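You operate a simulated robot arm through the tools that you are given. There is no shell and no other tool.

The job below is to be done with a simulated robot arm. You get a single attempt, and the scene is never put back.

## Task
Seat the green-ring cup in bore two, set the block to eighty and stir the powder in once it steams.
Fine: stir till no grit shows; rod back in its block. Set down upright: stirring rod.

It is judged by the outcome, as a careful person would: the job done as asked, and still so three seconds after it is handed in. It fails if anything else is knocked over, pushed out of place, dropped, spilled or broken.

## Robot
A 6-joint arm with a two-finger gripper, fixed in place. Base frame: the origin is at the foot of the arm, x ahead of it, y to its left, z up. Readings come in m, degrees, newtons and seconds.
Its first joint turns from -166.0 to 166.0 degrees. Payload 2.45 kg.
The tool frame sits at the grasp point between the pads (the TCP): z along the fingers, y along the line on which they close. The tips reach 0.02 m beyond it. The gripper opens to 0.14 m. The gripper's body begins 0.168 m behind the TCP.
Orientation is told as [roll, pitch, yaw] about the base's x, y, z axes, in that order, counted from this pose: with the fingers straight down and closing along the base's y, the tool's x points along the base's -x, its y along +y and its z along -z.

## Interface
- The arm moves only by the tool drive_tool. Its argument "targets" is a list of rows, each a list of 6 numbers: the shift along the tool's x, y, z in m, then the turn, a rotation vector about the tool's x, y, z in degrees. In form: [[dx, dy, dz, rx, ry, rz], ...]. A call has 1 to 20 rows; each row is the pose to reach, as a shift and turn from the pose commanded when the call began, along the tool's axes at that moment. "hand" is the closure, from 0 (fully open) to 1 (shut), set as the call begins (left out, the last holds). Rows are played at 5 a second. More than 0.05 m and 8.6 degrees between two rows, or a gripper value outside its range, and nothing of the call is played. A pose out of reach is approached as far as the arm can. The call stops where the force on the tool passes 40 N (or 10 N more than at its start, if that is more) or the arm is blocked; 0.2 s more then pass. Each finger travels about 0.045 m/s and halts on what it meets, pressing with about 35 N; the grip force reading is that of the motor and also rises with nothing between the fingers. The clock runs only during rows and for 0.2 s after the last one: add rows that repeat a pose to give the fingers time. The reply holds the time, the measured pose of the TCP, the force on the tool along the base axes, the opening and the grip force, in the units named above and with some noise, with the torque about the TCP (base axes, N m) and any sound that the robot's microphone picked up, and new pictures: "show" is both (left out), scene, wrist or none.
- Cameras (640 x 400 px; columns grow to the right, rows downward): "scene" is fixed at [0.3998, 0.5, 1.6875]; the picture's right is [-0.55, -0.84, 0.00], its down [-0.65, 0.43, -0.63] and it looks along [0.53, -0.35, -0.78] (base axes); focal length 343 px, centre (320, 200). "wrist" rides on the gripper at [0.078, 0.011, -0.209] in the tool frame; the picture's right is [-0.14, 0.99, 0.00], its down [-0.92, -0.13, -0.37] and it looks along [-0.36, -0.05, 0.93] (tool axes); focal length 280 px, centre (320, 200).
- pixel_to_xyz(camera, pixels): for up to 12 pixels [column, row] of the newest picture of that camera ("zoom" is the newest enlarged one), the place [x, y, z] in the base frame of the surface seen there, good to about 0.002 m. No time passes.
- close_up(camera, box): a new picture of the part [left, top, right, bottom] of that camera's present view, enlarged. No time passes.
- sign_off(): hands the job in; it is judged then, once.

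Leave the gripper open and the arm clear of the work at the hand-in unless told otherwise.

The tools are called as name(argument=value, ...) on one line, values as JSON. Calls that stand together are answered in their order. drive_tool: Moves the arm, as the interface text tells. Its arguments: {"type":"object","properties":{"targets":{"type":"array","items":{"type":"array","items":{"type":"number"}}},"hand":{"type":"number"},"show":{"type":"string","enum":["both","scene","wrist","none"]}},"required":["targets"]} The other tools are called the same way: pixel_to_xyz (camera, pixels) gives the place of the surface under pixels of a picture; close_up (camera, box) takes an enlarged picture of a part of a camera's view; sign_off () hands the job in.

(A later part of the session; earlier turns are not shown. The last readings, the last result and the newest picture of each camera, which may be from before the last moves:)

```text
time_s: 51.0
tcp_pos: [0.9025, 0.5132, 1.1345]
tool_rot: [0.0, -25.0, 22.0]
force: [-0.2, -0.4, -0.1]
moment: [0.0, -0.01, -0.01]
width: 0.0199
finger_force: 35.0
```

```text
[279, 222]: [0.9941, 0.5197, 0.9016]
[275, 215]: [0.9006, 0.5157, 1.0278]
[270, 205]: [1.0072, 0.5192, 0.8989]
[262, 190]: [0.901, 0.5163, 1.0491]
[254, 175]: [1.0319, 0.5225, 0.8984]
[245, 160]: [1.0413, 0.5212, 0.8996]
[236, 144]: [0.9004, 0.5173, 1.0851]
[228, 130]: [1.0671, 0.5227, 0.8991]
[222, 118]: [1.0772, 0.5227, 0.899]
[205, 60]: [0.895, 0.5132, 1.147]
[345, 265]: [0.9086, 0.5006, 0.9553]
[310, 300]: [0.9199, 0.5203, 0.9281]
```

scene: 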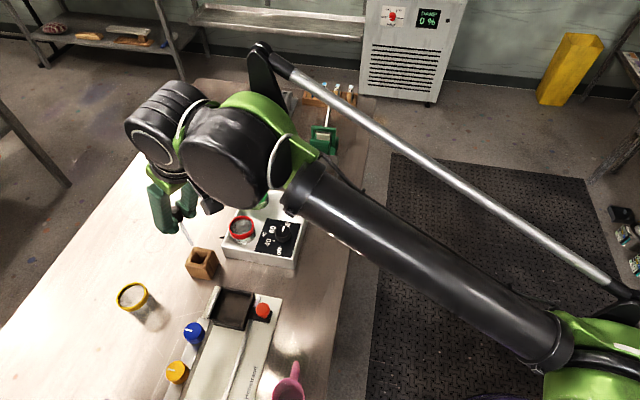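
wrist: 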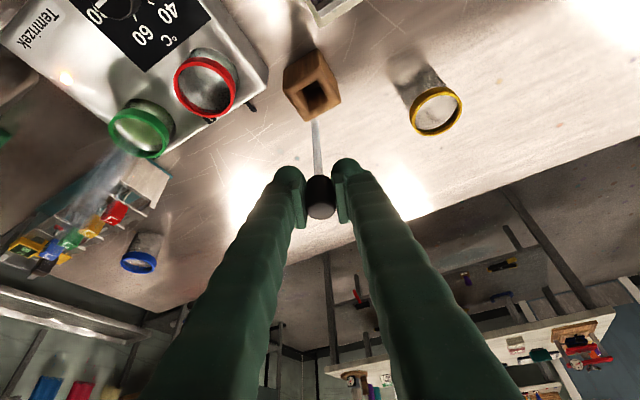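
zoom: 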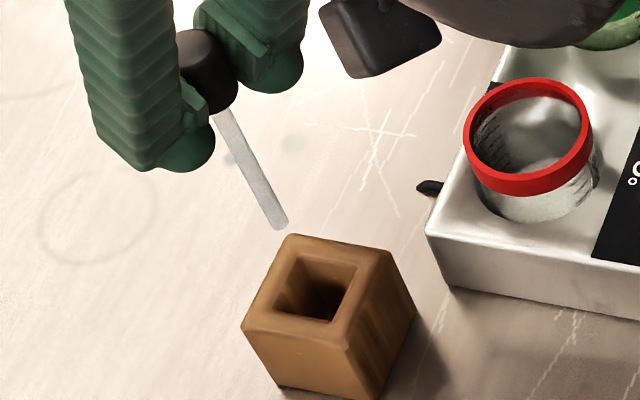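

The rod is vertical in the grip, with its tip 0.115 m below the TCP (now at z about 1.018). Both cup rims are at 0.989 or lower, so I'll cross level to above the green cup.

drive_tool(targets=[[-0.0004, -0.015, 0.0002, 0, 0, 0], [-0.0011, -0.045, 0.0005, 0, 0, 0], [-0.0019, -0.08, 0.0009, 0, 0, 0], [-0.0028, -0.115, 0.0013, 0, 0, 0], [-0.0036, -0.15, 0.0017, 0, 0, 0], [-0.0045, -0.185, 0.0021, 0, 0, 0], [-0.005, -0.205, 0.0023, 0, 0, 0], [-0.0052, -0.2153, 0.0024, 0, 0, 0], [-0.0052, -0.2153, 0.0024, 0, 0, 0]], hand=0.95)

close_up(camera="scene", box=[210, 140, 320, 240])

close_up(camera="wrist", box=[240, 60, 400, 220])

```text
time_s: 53.0
tcp_pos: [0.9868, 0.3166, 1.1334]
tool_rot: [0.0, -25.0, 22.0]
force: [0.5, 0.1, -0.3]
moment: [-0.02, -0.01, 0.01]
width: 0.0204
finger_force: 35.2
```

scene: 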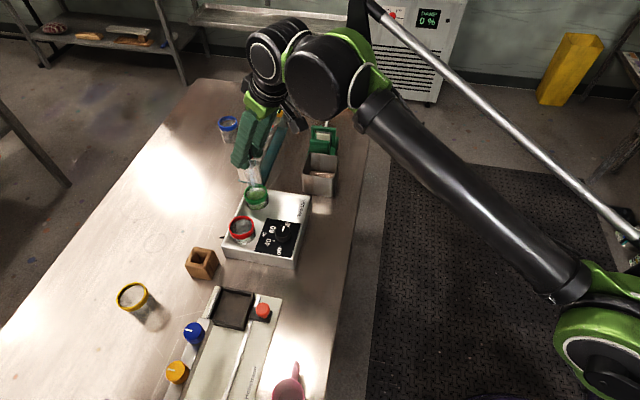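
wrist: 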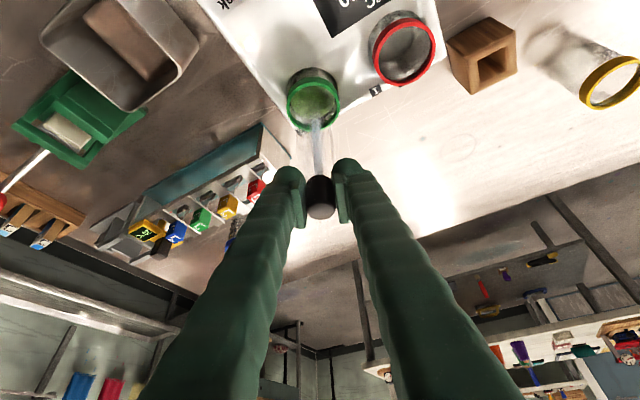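

```text
4.00 times, centred on (265, 190) of scene
```

zoom: 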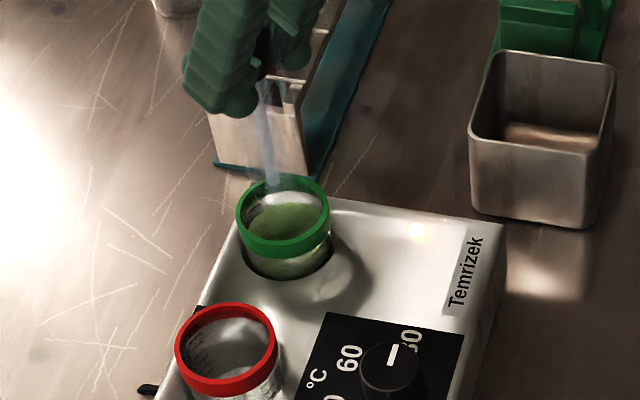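

```text
2.50 times, centred on (320, 140) of wrist
```

zoom: 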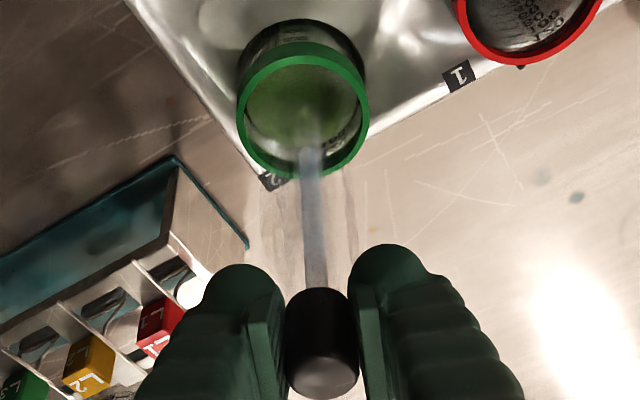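

Steam rises around the rod; the cup rim shows at zoom (303,110). I'll measure the rim points for an accurate cup centre.

pixel_to_xyz(camera="zoom", pixels=[[242, 105], [365, 110], [303, 59], [290, 172], [330, 170], [252, 75], [350, 72], [250, 140], [355, 145], [290, 110], [270, 90]])

close_up(camera="scene", box=[235, 170, 285, 220])

pixel_to_xyz(camera="zoom", pixels=[[190, 190], [370, 190], [250, 110], [300, 295], [200, 240], [360, 240], [215, 140], [355, 140], [270, 230], [220, 60], [260, 20]])

```text
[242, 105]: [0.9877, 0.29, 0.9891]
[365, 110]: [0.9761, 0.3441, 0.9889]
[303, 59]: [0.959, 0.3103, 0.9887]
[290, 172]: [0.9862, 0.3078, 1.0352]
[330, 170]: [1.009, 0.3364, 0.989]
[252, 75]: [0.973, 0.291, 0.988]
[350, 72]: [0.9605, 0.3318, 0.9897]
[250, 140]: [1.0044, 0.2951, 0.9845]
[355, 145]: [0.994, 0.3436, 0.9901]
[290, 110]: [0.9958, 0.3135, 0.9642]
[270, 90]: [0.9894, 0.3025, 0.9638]
```

```text
8.00 times, centred on (260, 195) of scene
```

zoom: 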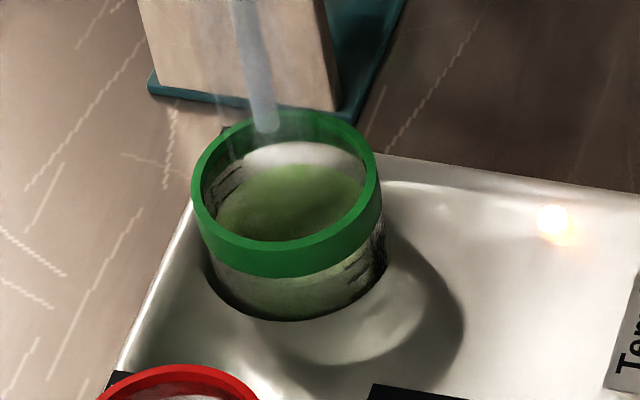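

```text
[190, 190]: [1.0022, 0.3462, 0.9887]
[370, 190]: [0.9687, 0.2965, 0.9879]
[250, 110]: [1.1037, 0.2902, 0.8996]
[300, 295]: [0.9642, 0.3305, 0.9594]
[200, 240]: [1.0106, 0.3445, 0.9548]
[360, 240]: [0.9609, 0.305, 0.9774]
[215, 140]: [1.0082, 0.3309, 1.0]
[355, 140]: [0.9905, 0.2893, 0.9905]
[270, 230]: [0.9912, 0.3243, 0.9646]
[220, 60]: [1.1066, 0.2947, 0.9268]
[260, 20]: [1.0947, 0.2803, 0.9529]
```

The cup centre is (0.9865, 0.318), the rim at 0.989 and the liquid surface at 0.964, with inner radius about 25 mm. I'll lower the rod centrally until the tip is about 10 mm above the cup floor (TCP z 1.041).

drive_tool(targets=[[0.0054, 0.0005, 0.0086, 0, 0, 0], [0.0117, 0.001, 0.0222, 0, 0, 0], [0.018, 0.001, 0.0358, 0, 0, 0], [0.0244, 0.001, 0.0494, 0, 0, 0], [0.0299, 0.001, 0.0612, 0, 0, 0], [0.035, 0.001, 0.0721, 0, 0, 0], [0.0384, 0.001, 0.0793, 0, 0, 0], [0.04, 0.001, 0.0829, 0, 0, 0], [0.04, 0.001, 0.0829, 0, 0, 0]], hand=0.95)

close_up(camera="scene", box=[220, 150, 300, 220])

close_up(camera="wrist", box=[270, 90, 370, 230])

```text
time_s: 55.0
tcp_pos: [0.9867, 0.3183, 1.0415]
tool_rot: [0.0, -25.0, 22.0]
force: [0.0, 0.0, -0.9]
moment: [-0.01, 0.04, -0.02]
width: 0.0203
finger_force: 35.4
```

scene: 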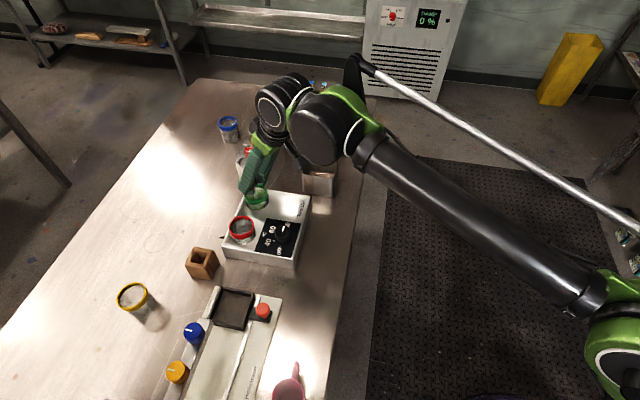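
wrist: 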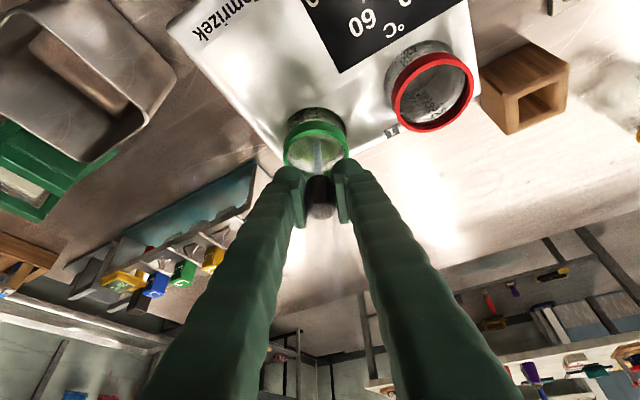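

```text
5.71 times, centred on (260, 185) of scene
```

zoom: 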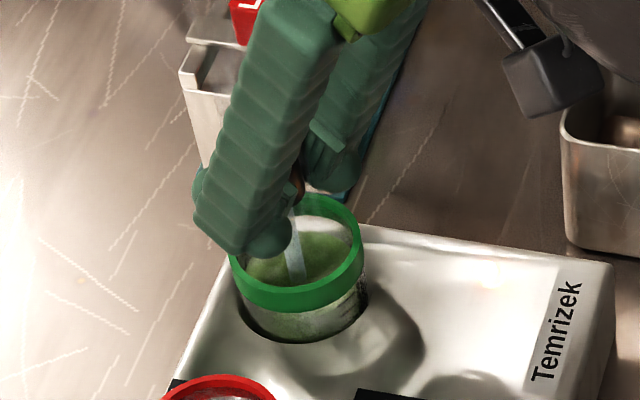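

```text
2.86 times, centred on (320, 160) of wrist
```

zoom: 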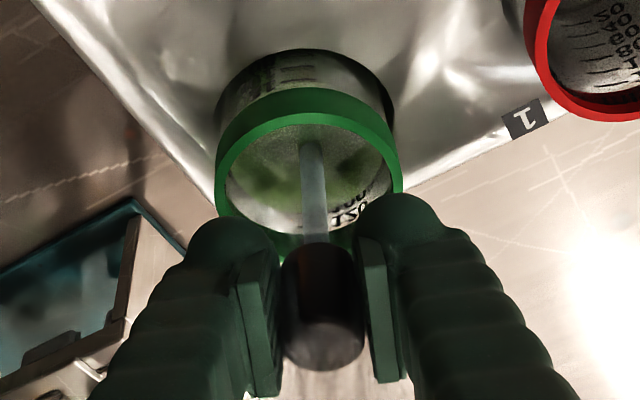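

The rod is in the liquid with no contact force. I'll stir in horizontal circles of 12 mm radius, about two turns per call, and end centred.

drive_tool(targets=[[-0.0055, 0, 0.0025, 0, 0, 0], [-0.0109, 0, 0.0051, 0, 0, 0], [-0.0088, 0.0071, 0.0041, 0, 0, 0], [-0.0034, 0.0114, 0.0016, 0, 0, 0], [0.0034, 0.0114, -0.0016, 0, 0, 0], [0.0088, 0.0071, -0.0041, 0, 0, 0], [0.0109, 0, -0.0051, 0, 0, 0], [0.0088, -0.0071, -0.0041, 0, 0, 0], [0.0034, -0.0114, -0.0016, 0, 0, 0], [-0.0034, -0.0114, 0.0016, 0, 0, 0], [-0.0088, -0.0071, 0.0041, 0, 0, 0], [-0.0109, 0, 0.0051, 0, 0, 0], [-0.0088, 0.0071, 0.0041, 0, 0, 0], [-0.0034, 0.0114, 0.0016, 0, 0, 0], [0.0034, 0.0114, -0.0016, 0, 0, 0], [0.0088, 0.0071, -0.0041, 0, 0, 0], [0.0109, 0, -0.0051, 0, 0, 0], [0.0088, -0.0071, -0.0041, 0, 0, 0], [0.0034, -0.0057, -0.0016, 0, 0, 0], [0, 0, 0, 0, 0, 0]], hand=0.95)

close_up(camera="scene", box=[220, 150, 300, 220])

close_up(camera="wrist", box=[270, 90, 370, 190])

```text
time_s: 59.2
tcp_pos: [0.9863, 0.318, 1.041]
tool_rot: [0.0, -25.1, 22.0]
force: [-0.3, 1.0, -0.1]
moment: [0.01, 0.01, 0.0]
width: 0.0206
finger_force: 35.2
```

scene: 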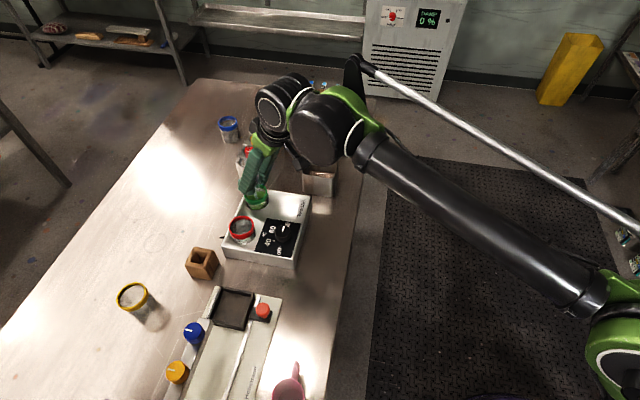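
wrist: 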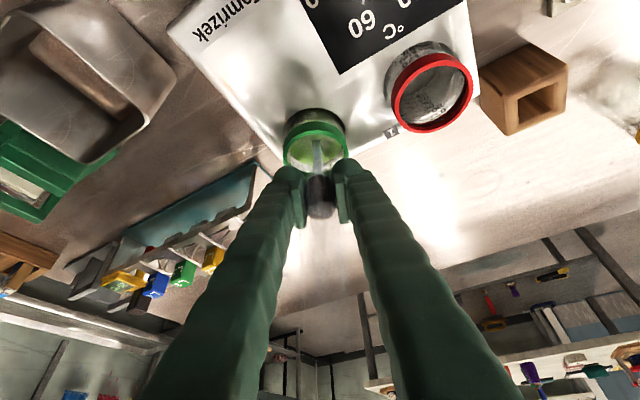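

```text
5.71 times, centred on (260, 185) of scene
```

zoom: 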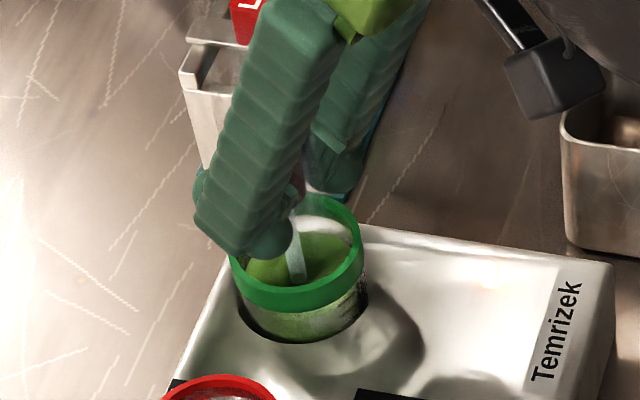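

```text
4.00 times, centred on (320, 140) of wrist
```

zoom: 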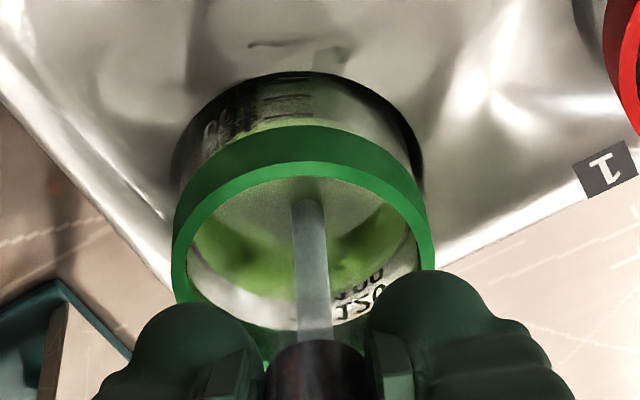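

The liquid has turned a brighter green. I'll look closely at its texture.

close_up(camera="scene", box=[245, 180, 277, 212])

close_up(camera="wrist", box=[290, 120, 345, 175])

```text
12.50 times, centred on (261, 196) of scene
```

zoom: 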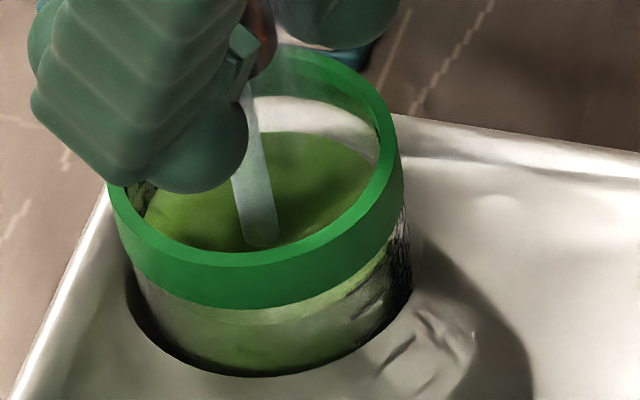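

```text
7.27 times, centred on (318, 148) of wrist
```

zoom: 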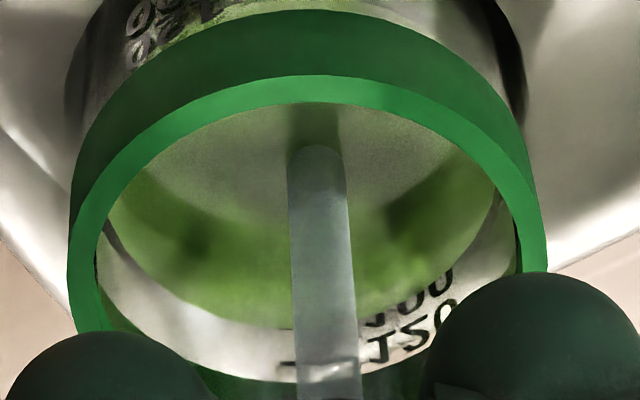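

No coarse specks now, but the colour may still be changing, so I'll keep stirring a bit deeper (3 mm) and compare.

drive_tool(targets=[[-0.0042, 0, 0.0052, 0, 0, 0], [-0.0096, 0, 0.0078, 0, 0, 0], [-0.0075, 0.0071, 0.0068, 0, 0, 0], [-0.0021, 0.0114, 0.0043, 0, 0, 0], [0.0047, 0.0114, 0.0011, 0, 0, 0], [0.0101, 0.0071, -0.0014, 0, 0, 0], [0.0122, 0, -0.0024, 0, 0, 0], [0.0101, -0.0071, -0.0014, 0, 0, 0], [0.0047, -0.0114, 0.0011, 0, 0, 0], [-0.0021, -0.0114, 0.0043, 0, 0, 0], [-0.0075, -0.0071, 0.0068, 0, 0, 0], [-0.0096, 0, 0.0078, 0, 0, 0], [-0.0075, 0.0071, 0.0068, 0, 0, 0], [-0.0021, 0.0114, 0.0043, 0, 0, 0], [0.0047, 0.0114, 0.0011, 0, 0, 0], [0.0101, 0.0071, -0.0014, 0, 0, 0], [0.0122, 0, -0.0024, 0, 0, 0], [0.0101, -0.0071, -0.0014, 0, 0, 0], [0.0047, -0.0057, 0.0011, 0, 0, 0], [0, 0, 0, 0, 0, 0]], hand=0.95)

close_up(camera="scene", box=[245, 180, 277, 212])

close_up(camera="wrist", box=[290, 120, 345, 175])

```text
time_s: 63.4
tcp_pos: [0.9854, 0.3185, 1.041]
tool_rot: [0.0, -25.0, 22.0]
force: [-0.2, -0.2, -1.0]
moment: [0.01, 0.0, 0.01]
width: 0.0209
finger_force: 35.0
```

scene: 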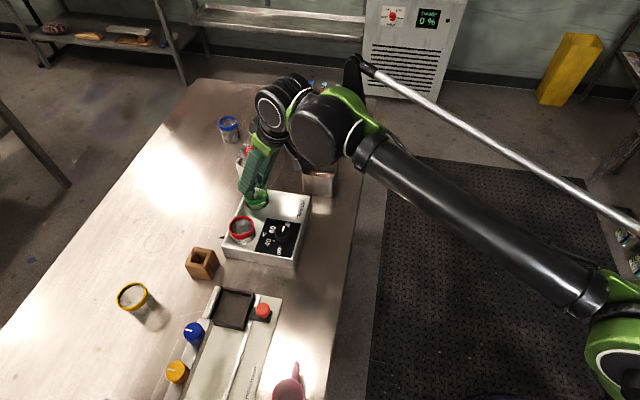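
wrist: 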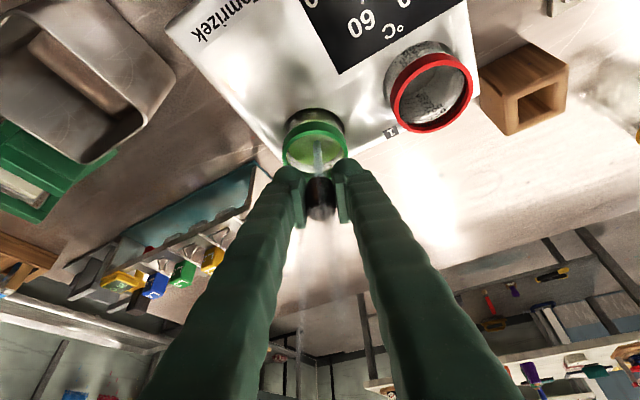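

```text
12.50 times, centred on (261, 196) of scene
```

zoom: 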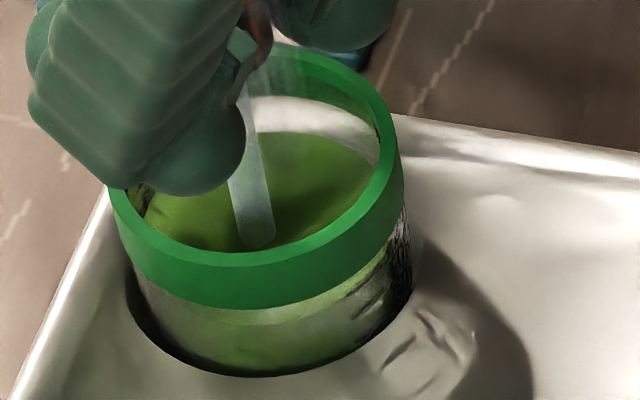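

```text
7.27 times, centred on (318, 148) of wrist
```

zoom: 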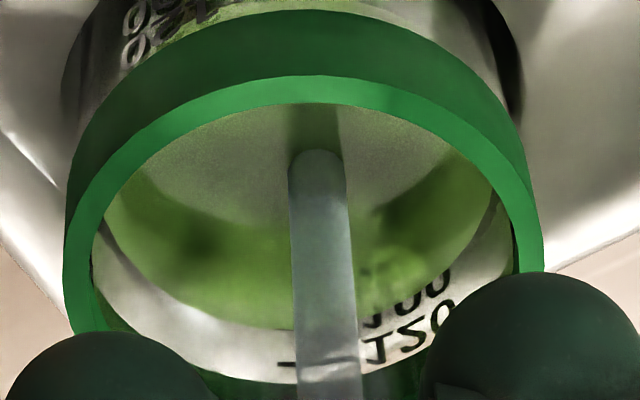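

A little clearer and greener still. I'll keep stirring with the same pattern.

drive_tool(targets=[[-0.0042, 0, 0.0052, 0, 0, 0], [-0.0096, 0, 0.0078, 0, 0, 0], [-0.0075, -0.0071, 0.0068, 0, 0, 0], [-0.0021, -0.0114, 0.0043, 0, 0, 0], [0.0047, -0.0114, 0.0011, 0, 0, 0], [0.0101, -0.0071, -0.0014, 0, 0, 0], [0.0122, 0, -0.0024, 0, 0, 0], [0.0101, 0.0071, -0.0014, 0, 0, 0], [0.0047, 0.0114, 0.0011, 0, 0, 0], [-0.0021, 0.0114, 0.0043, 0, 0, 0], [-0.0075, 0.0071, 0.0068, 0, 0, 0], [-0.0096, 0, 0.0078, 0, 0, 0], [-0.0075, -0.0071, 0.0068, 0, 0, 0], [-0.0021, -0.0114, 0.0043, 0, 0, 0], [0.0047, -0.0114, 0.0011, 0, 0, 0], [0.0101, -0.0071, -0.0014, 0, 0, 0], [0.0122, 0, -0.0024, 0, 0, 0], [0.0101, 0.0071, -0.0014, 0, 0, 0], [0.0047, 0.0057, 0.0011, 0, 0, 0], [0, 0, 0, 0, 0, 0]], hand=0.95, show="scene")

drive_tool(targets=[[-0.0042, 0, 0.0052, 0, 0, 0], [-0.0096, 0, 0.0078, 0, 0, 0], [-0.0075, 0.0071, 0.0068, 0, 0, 0], [-0.0021, 0.0114, 0.0043, 0, 0, 0], [0.0047, 0.0114, 0.0011, 0, 0, 0], [0.0101, 0.0071, -0.0014, 0, 0, 0], [0.0122, 0, -0.0024, 0, 0, 0], [0.0101, -0.0071, -0.0014, 0, 0, 0], [0.0047, -0.0114, 0.0011, 0, 0, 0], [-0.0021, -0.0114, 0.0043, 0, 0, 0], [-0.0075, -0.0071, 0.0068, 0, 0, 0], [-0.0096, 0, 0.0078, 0, 0, 0], [-0.0075, 0.0071, 0.0068, 0, 0, 0], [-0.0021, 0.0114, 0.0043, 0, 0, 0], [0.0047, 0.0114, 0.0011, 0, 0, 0], [0.0101, 0.0071, -0.0014, 0, 0, 0], [0.0122, 0, -0.0024, 0, 0, 0], [0.0101, -0.0071, -0.0014, 0, 0, 0], [0.0047, -0.0057, 0.0011, 0, 0, 0], [0, 0, 0, 0, 0, 0]], hand=0.95)

close_up(camera="scene", box=[245, 180, 277, 212])

close_up(camera="wrist", box=[290, 120, 345, 175])

```text
time_s: 67.6
tcp_pos: [0.9853, 0.3174, 1.0417]
tool_rot: [0.0, -25.1, 22.1]
force: [-0.2, 0.5, -0.1]
moment: [-0.02, 0.04, 0.03]
width: 0.0203
finger_force: 34.9
```

scene: 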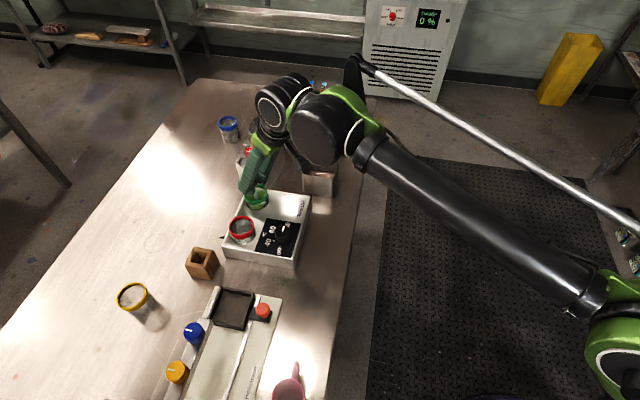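

```text
time_s: 71.8
tcp_pos: [0.9872, 0.3176, 1.042]
tool_rot: [-0.1, -25.0, 22.1]
force: [-0.4, 0.0, -1.4]
moment: [0.04, 0.02, -0.01]
width: 0.0205
finger_force: 34.5
```

scene: 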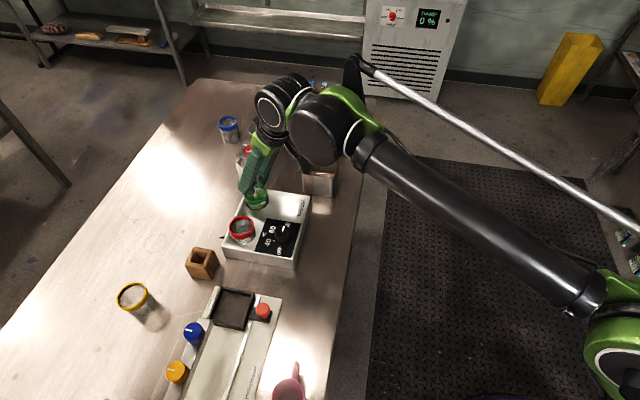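
wrist: 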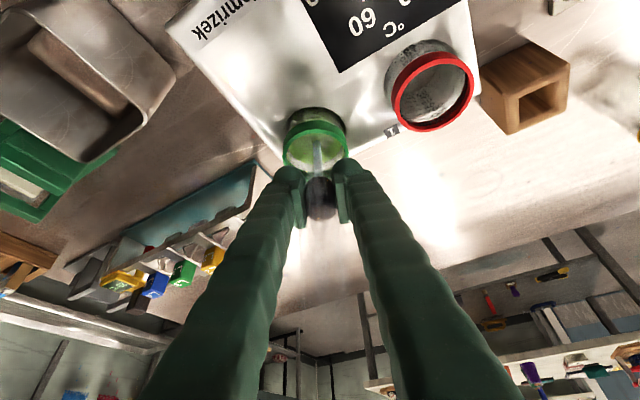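

```text
12.50 times, centred on (261, 196) of scene
```

zoom: 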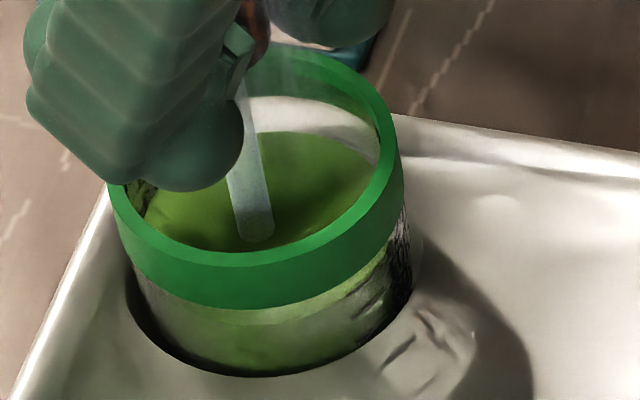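

```text
7.27 times, centred on (318, 148) of wrist
```

zoom: 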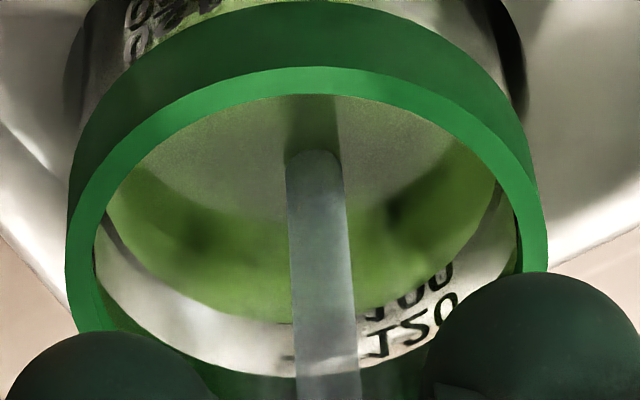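

The colour is now steady and even. I'll raise the rod above the rim for an unobstructed look at the liquid; if grit remains I'll go back in.

drive_tool(targets=[[-0.0042, 0, -0.0091, 0, 0, 0], [-0.0106, 0, -0.0227, 0, 0, 0], [-0.0169, 0, -0.0363, 0, 0, 0], [-0.0233, 0, -0.0498, 0, 0, 0], [-0.0296, 0, -0.0634, 0, 0, 0], [-0.0355, 0, -0.0761, 0, 0, 0], [-0.0393, 0, -0.0843, 0, 0, 0], [-0.0393, 0, -0.0843, 0, 0, 0]], hand=0.95)

close_up(camera="scene", box=[240, 175, 280, 215])

close_up(camera="wrist", box=[270, 50, 360, 150])

```text
time_s: 73.6
tcp_pos: [0.9863, 0.3193, 1.1347]
tool_rot: [-0.1, -25.0, 22.0]
force: [0.0, -0.7, -0.6]
moment: [-0.03, -0.01, -0.02]
width: 0.0208
finger_force: 35.0
```

scene: 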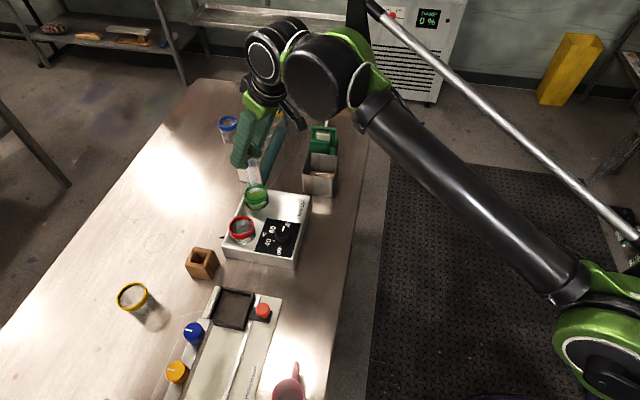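
wrist: 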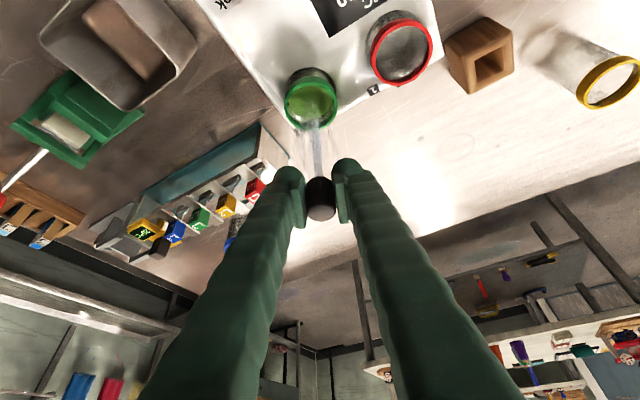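

```text
10.00 times, centred on (260, 195) of scene
```

zoom: 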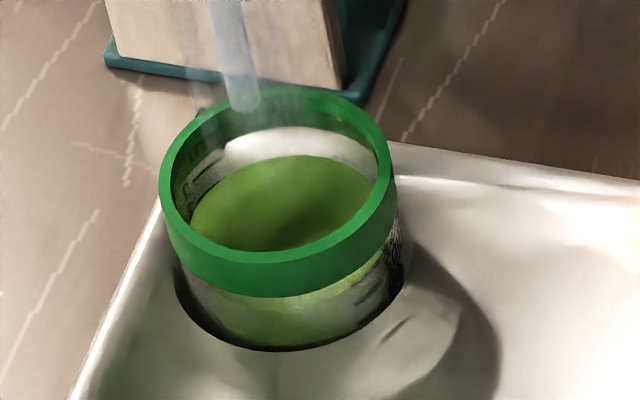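

```text
4.00 times, centred on (315, 100) of wrist
```

zoom: 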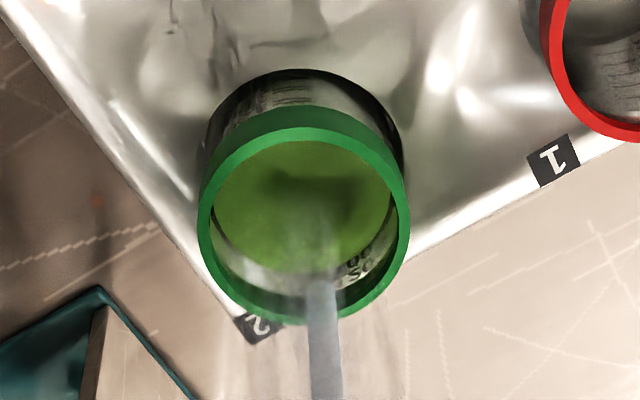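

The liquid is now a clear, even green, against murky and mottled before. One more very close look for specks.

close_up(camera="scene", box=[250, 185, 268, 200])

close_up(camera="wrist", box=[290, 80, 340, 125])

```text
16.00 times, centred on (259, 192) of scene
```

zoom: 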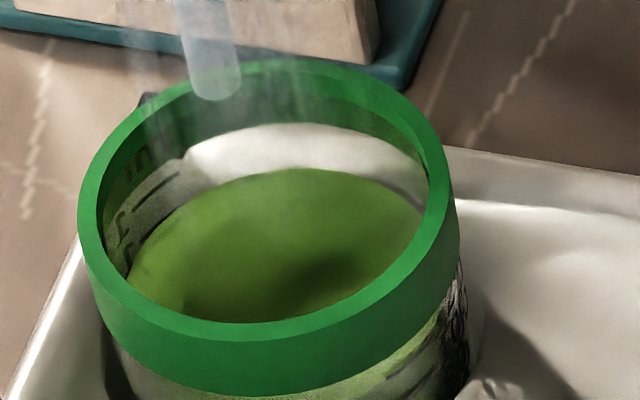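

```text
8.89 times, centred on (315, 102) of wrist
```

zoom: 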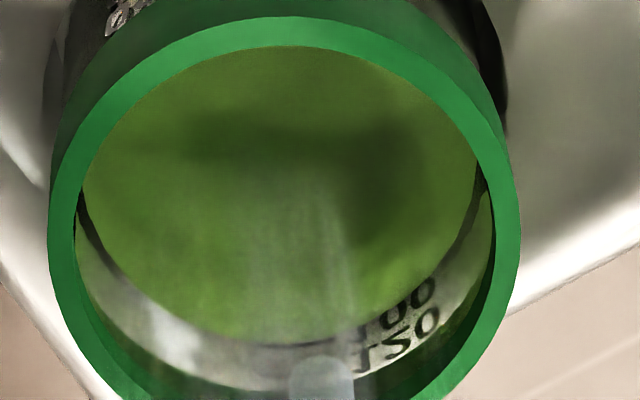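

No specks visible. For good measure I'll do one more round and confirm nothing changes further, lowering the rod back centrally first.

drive_tool(targets=[[0.0038, 0, 0.0082, 0, 0, 0], [0.0097, 0, 0.0209, 0, 0, 0], [0.016, 0, 0.0345, 0, 0, 0], [0.0224, 0, 0.048, 0, 0, 0], [0.0287, 0, 0.0616, 0, 0, 0], [0.0351, 0, 0.0752, 0, 0, 0], [0.0393, 0, 0.0843, 0, 0, 0], [0.0393, 0, 0.0843, 0, 0, 0]], hand=0.95, show="wrist")

drive_tool(targets=[[-0.0042, 0, 0.0052, 0, 0, 0], [-0.0096, 0, 0.0078, 0, 0, 0], [-0.0075, -0.0071, 0.0068, 0, 0, 0], [-0.0021, -0.0114, 0.0043, 0, 0, 0], [0.0047, -0.0114, 0.0011, 0, 0, 0], [0.0101, -0.0071, -0.0014, 0, 0, 0], [0.0122, 0, -0.0024, 0, 0, 0], [0.0101, 0.0071, -0.0014, 0, 0, 0], [0.0047, 0.0114, 0.0011, 0, 0, 0], [-0.0021, 0.0114, 0.0043, 0, 0, 0], [-0.0075, 0.0071, 0.0068, 0, 0, 0], [-0.0096, 0, 0.0078, 0, 0, 0], [-0.0075, -0.0071, 0.0068, 0, 0, 0], [-0.0021, -0.0114, 0.0043, 0, 0, 0], [0.0047, -0.0114, 0.0011, 0, 0, 0], [0.0101, -0.0071, -0.0014, 0, 0, 0], [0.0122, 0, -0.0024, 0, 0, 0], [0.0101, 0.0071, -0.0014, 0, 0, 0], [0.0047, 0.0057, 0.0011, 0, 0, 0], [0, 0, 0, 0, 0, 0]], hand=0.95, show="wrist")

drive_tool(targets=[[-0.0042, 0, 0.0052, 0, 0, 0], [-0.0096, 0, 0.0078, 0, 0, 0], [-0.0075, 0.0071, 0.0068, 0, 0, 0], [-0.0021, 0.0114, 0.0043, 0, 0, 0], [0.0047, 0.0114, 0.0011, 0, 0, 0], [0.0101, 0.0071, -0.0014, 0, 0, 0], [0.0122, 0, -0.0024, 0, 0, 0], [0.0101, -0.0071, -0.0014, 0, 0, 0], [0.0047, -0.0114, 0.0011, 0, 0, 0], [-0.0021, -0.0114, 0.0043, 0, 0, 0], [-0.0075, -0.0071, 0.0068, 0, 0, 0], [-0.0096, 0, 0.0078, 0, 0, 0], [-0.0075, 0.0071, 0.0068, 0, 0, 0], [-0.0021, 0.0114, 0.0043, 0, 0, 0], [0.0047, 0.0114, 0.0011, 0, 0, 0], [0.0101, 0.0071, -0.0014, 0, 0, 0], [0.0122, 0, -0.0024, 0, 0, 0], [0.0101, -0.0071, -0.0014, 0, 0, 0], [0.0047, -0.0057, 0.0011, 0, 0, 0], [0, 0, 0, 0, 0, 0]], hand=0.95, show="wrist")

```text
time_s: 75.4
tcp_pos: [0.9872, 0.3177, 1.0422]
tool_rot: [0.0, -25.0, 22.0]
force: [-0.5, 0.1, -0.5]
moment: [0.01, 0.02, 0.04]
width: 0.0209
finger_force: 35.4
```

wrist: 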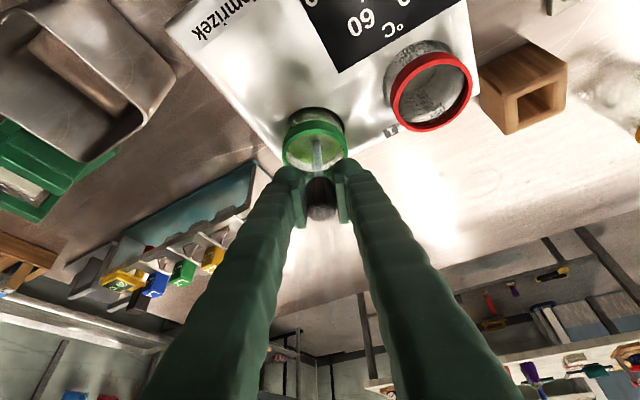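

```text
time_s: 79.6
tcp_pos: [0.9856, 0.3189, 1.0402]
tool_rot: [0.0, -25.0, 22.0]
force: [0.5, 0.0, 0.5]
moment: [0.01, 0.0, -0.02]
width: 0.0204
finger_force: 35.3
```

wrist: 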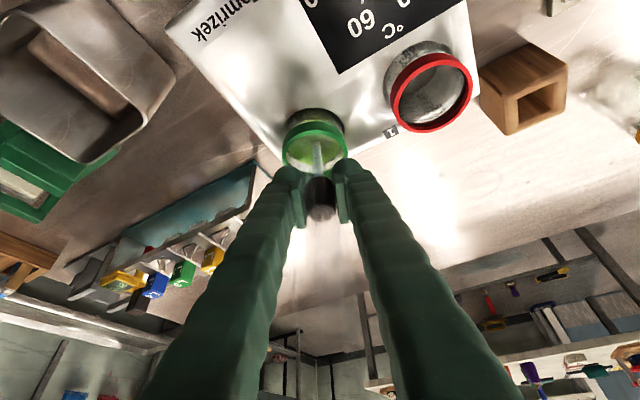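

```text
time_s: 83.8
tcp_pos: [0.9877, 0.3171, 1.0402]
tool_rot: [0.1, -25.0, 22.0]
force: [-0.2, -0.1, -0.3]
moment: [0.02, 0.01, 0.01]
width: 0.0206
finger_force: 35.4
```

wrist: 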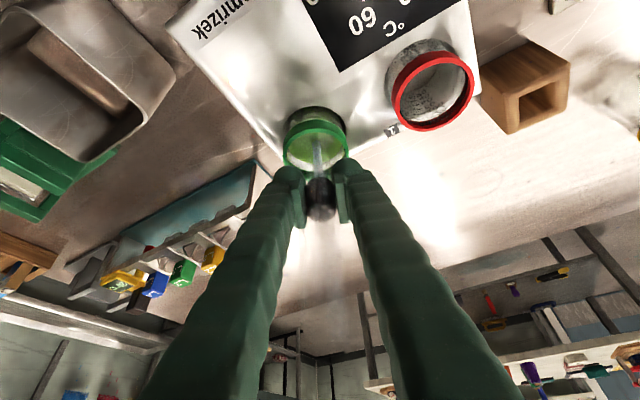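

Stirring is done. I'll pull the rod straight up above the rim, look at the liquid again, and let any drops fall back in the cup for a moment.

drive_tool(targets=[[-0.0042, 0, -0.0091, 0, 0, 0], [-0.0106, 0, -0.0227, 0, 0, 0], [-0.0169, 0, -0.0363, 0, 0, 0], [-0.0233, 0, -0.0498, 0, 0, 0], [-0.0296, 0, -0.0634, 0, 0, 0], [-0.0355, 0, -0.0761, 0, 0, 0], [-0.0393, 0, -0.0843, 0, 0, 0], [-0.0393, 0, -0.0843, 0, 0, 0], [-0.0393, 0, -0.0843, 0, 0, 0], [-0.0393, 0, -0.0843, 0, 0, 0], [-0.0393, 0, -0.0843, 0, 0, 0]], hand=0.95)

close_up(camera="scene", box=[250, 185, 268, 200])

close_up(camera="wrist", box=[290, 80, 340, 125])

close_up(camera="scene", box=[170, 130, 330, 280])

```text
time_s: 86.2
tcp_pos: [0.9864, 0.318, 1.1341]
tool_rot: [0.0, -25.1, 22.1]
force: [-0.1, -0.4, -1.4]
moment: [0.02, 0.03, -0.01]
width: 0.0207
finger_force: 35.0
```

scene: 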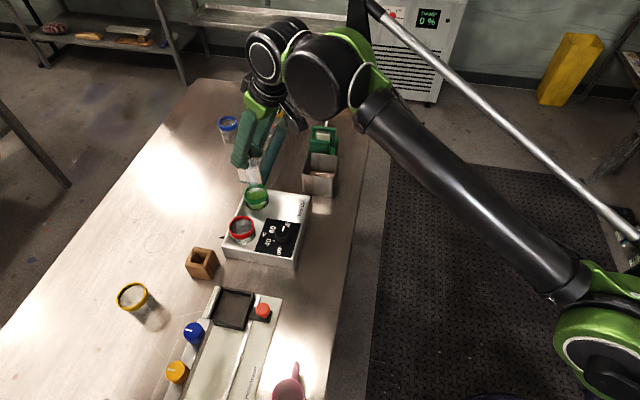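
wrist: 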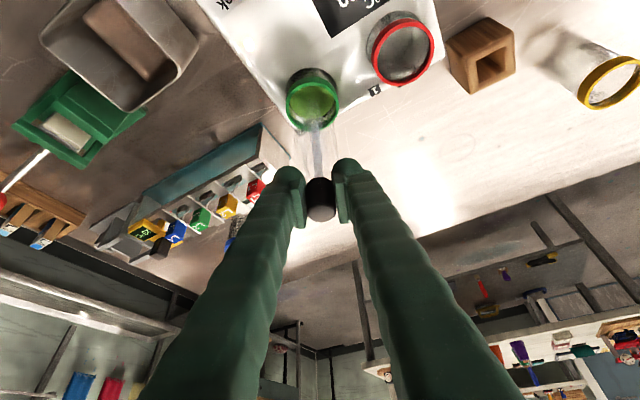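

```text
16.00 times, centred on (259, 192) of scene
```

zoom: 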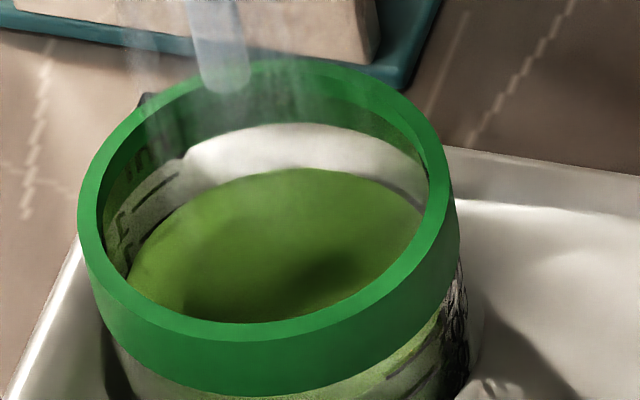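

```text
8.89 times, centred on (315, 102) of wrist
```

zoom: 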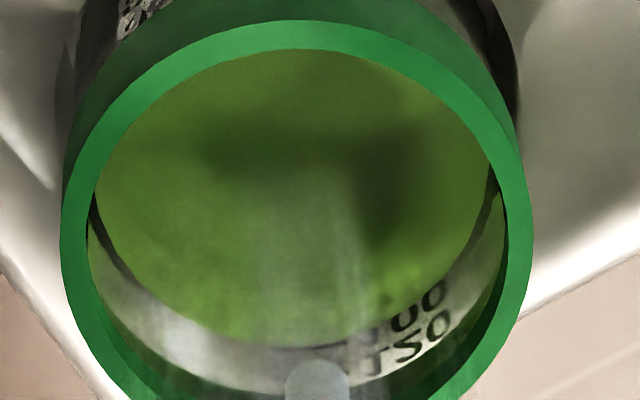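

```text
2.67 times, centred on (250, 205) of scene
```

zoom: 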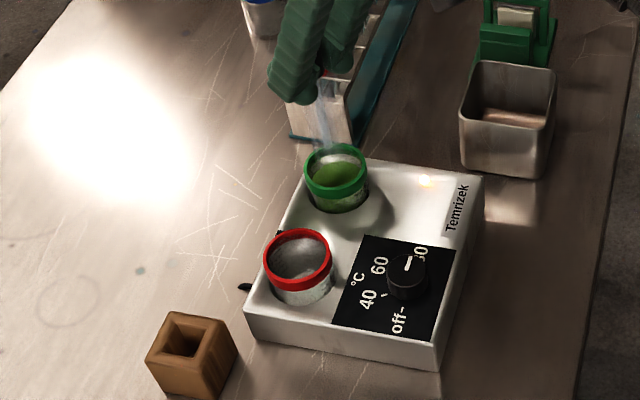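

Unchanged: even green with no grit, cup steaming, knob at 80. I'll carry the rod back level to above its wooden block.

drive_tool(targets=[[0.0002, 0.01, -0.0001, 0, 0, 0], [0.0008, 0.04, -0.0004, 0, 0, 0], [0.0014, 0.075, -0.0007, 0, 0, 0], [0.0021, 0.11, -0.001, 0, 0, 0], [0.0028, 0.145, -0.0013, 0, 0, 0], [0.0035, 0.18, -0.0016, 0, 0, 0], [0.004, 0.205, -0.0018, 0, 0, 0], [0.0041, 0.2143, -0.0019, 0, 0, 0], [0.0041, 0.2143, -0.0019, 0, 0, 0]], hand=0.95)

close_up(camera="wrist", box=[260, 40, 380, 220])

close_up(camera="scene", box=[170, 200, 230, 280])

```text
time_s: 88.2
tcp_pos: [0.9024, 0.5154, 1.1336]
tool_rot: [0.0, -24.9, 22.0]
force: [-0.6, -0.6, -0.4]
moment: [-0.02, -0.03, 0.01]
width: 0.0207
finger_force: 34.9
```

scene: 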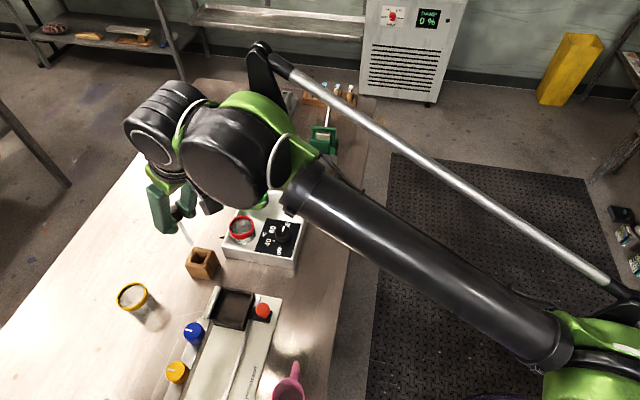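
wrist: 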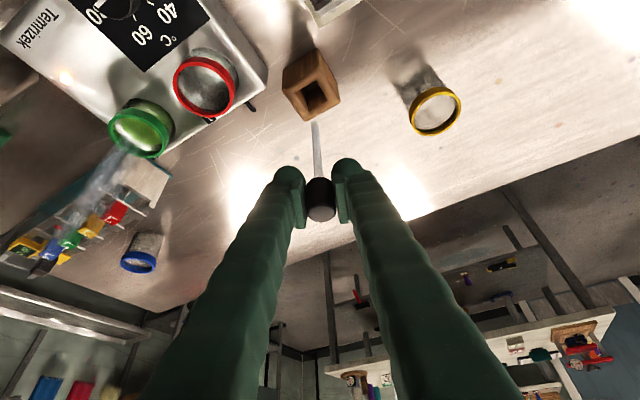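

```text
2.22 times, centred on (320, 130) of wrist
```

zoom: 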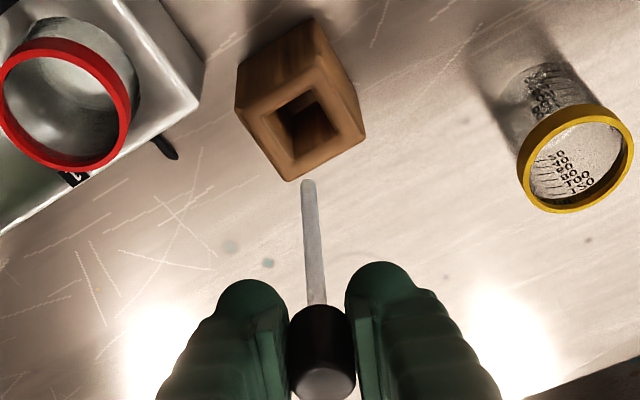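

```text
5.00 times, centred on (200, 240) of scene
```

zoom: 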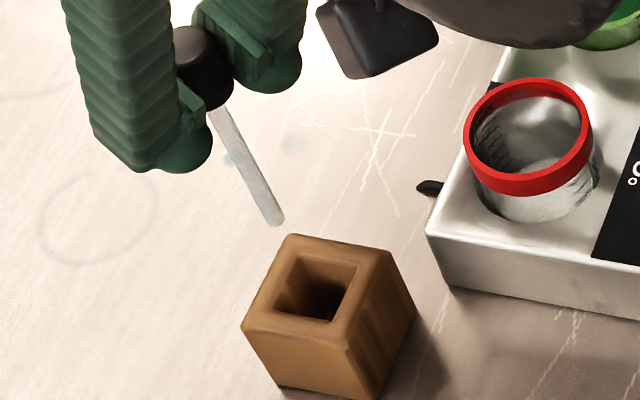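

The rod hangs exactly as when it was lifted out. I'll lower it until the tip is about 8 mm above the block and check alignment with the hole.

drive_tool(targets=[[0.0051, 0, 0.0109, 0, 0, 0], [0.0118, 0, 0.0254, 0, 0, 0], [0.0182, 0, 0.039, 0, 0, 0], [0.022, 0, 0.0471, 0, 0, 0], [0.022, 0, 0.0471, 0, 0, 0]], hand=0.95)

close_up(camera="wrist", box=[270, 80, 370, 220])

close_up(camera="scene", box=[170, 210, 230, 290])

```text
time_s: 89.4
tcp_pos: [0.9022, 0.5142, 1.0838]
tool_rot: [0.0, -25.0, 22.0]
force: [1.1, 0.9, -0.2]
moment: [0.01, 0.03, 0.01]
width: 0.0207
finger_force: 34.6
```

scene: 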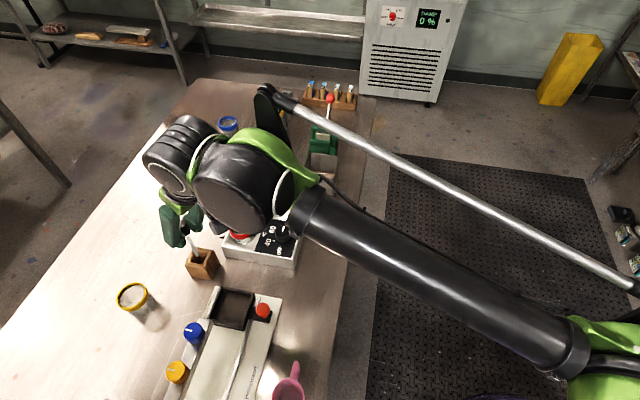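
wrist: 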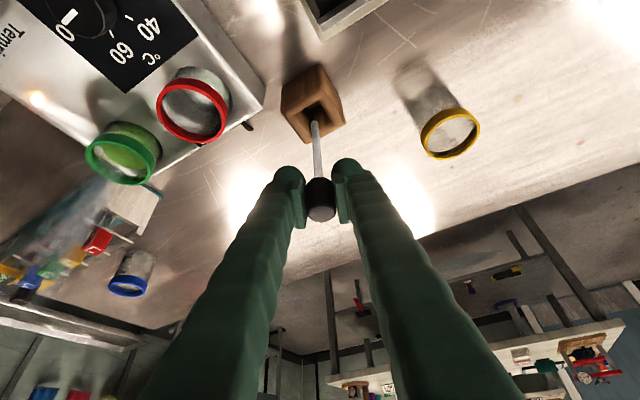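

```text
2.86 times, centred on (320, 150) of wrist
```

zoom: 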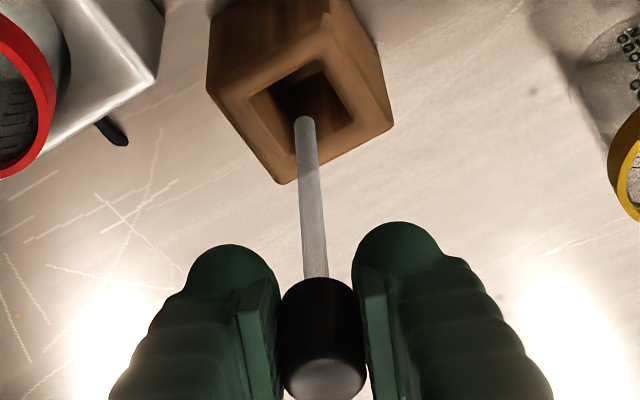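

```text
5.00 times, centred on (200, 250) of scene
```

zoom: 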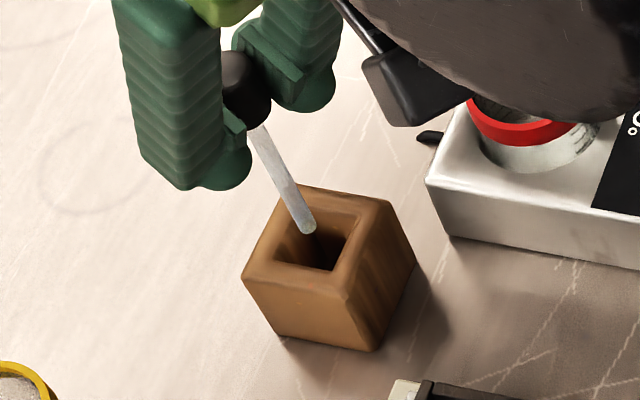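

The tip (scene zoom (308,230)) lines up with the hole. I'll lower slowly to 3 mm above the original seat.

drive_tool(targets=[[0.0034, 0, 0.0073, 0, 0, 0], [0.0076, 0, 0.0163, 0, 0, 0], [0.0118, 0, 0.0254, 0, 0, 0], [0.0161, 0, 0.0344, 0, 0, 0], [0.0194, 0, 0.0417, 0, 0, 0], [0.0216, 0, 0.0462, 0, 0, 0], [0.0216, 0, 0.0462, 0, 0, 0]], hand=0.95)

close_up(camera="wrist", box=[270, 80, 370, 220])

close_up(camera="scene", box=[170, 210, 230, 290])

```text
time_s: 91.0
tcp_pos: [0.9005, 0.5145, 1.0322]
tool_rot: [0.1, -25.0, 21.9]
force: [0.0, 0.0, -0.9]
moment: [-0.04, 0.0, 0.01]
width: 0.0208
finger_force: 35.1
```

scene: 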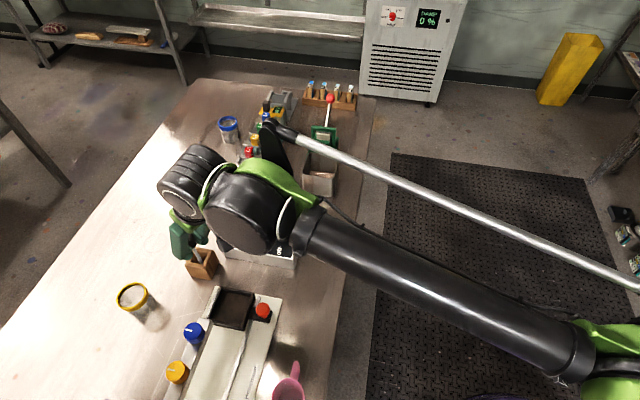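
wrist: 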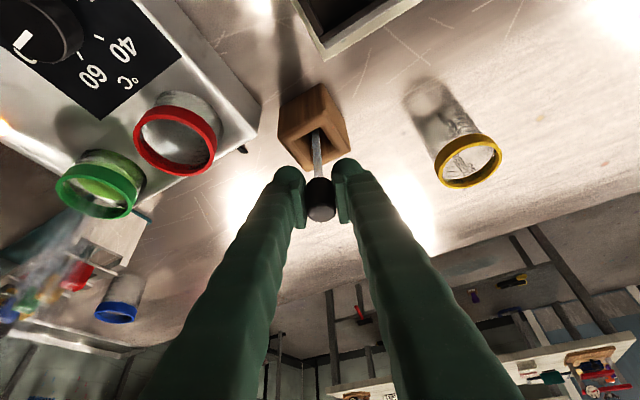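

```text
2.86 times, centred on (320, 150) of wrist
```

zoom: 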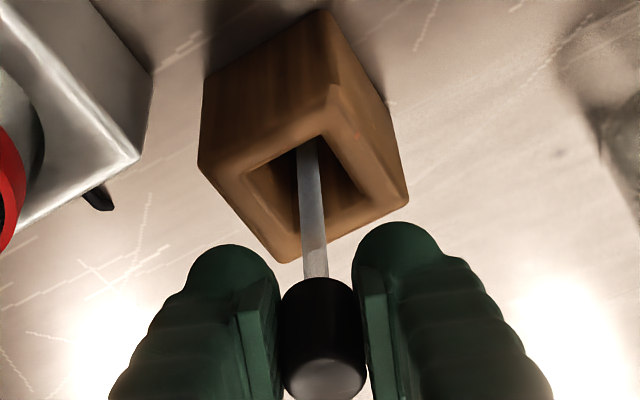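

```text
5.00 times, centred on (200, 250) of scene
```

zoom: 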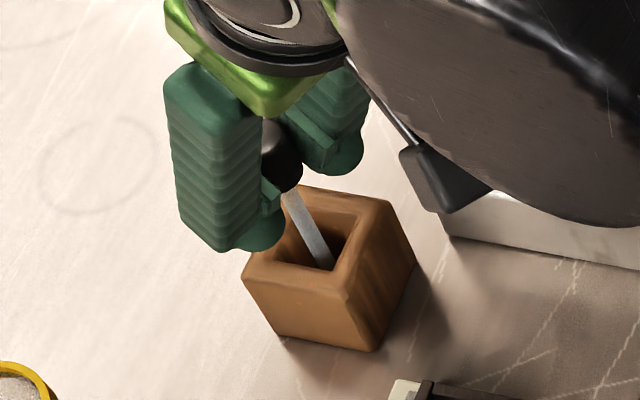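

The rod is in the hole with no contact yet. I'll creep down 2 mm.

drive_tool(targets=[[0.0004, 0, 0.0009, 0, 0, 0], [0.0008, 0, 0.0018, 0, 0, 0], [0.0008, 0, 0.0018, 0, 0, 0]], hand=0.95, show="none")

```text
time_s: 91.8
tcp_pos: [0.9, 0.5158, 1.03]
tool_rot: [0.0, -24.9, 22.1]
force: [-0.2, -0.8, 0.0]
moment: [0.03, -0.01, 0.0]
width: 0.0206
finger_force: 35.0
```

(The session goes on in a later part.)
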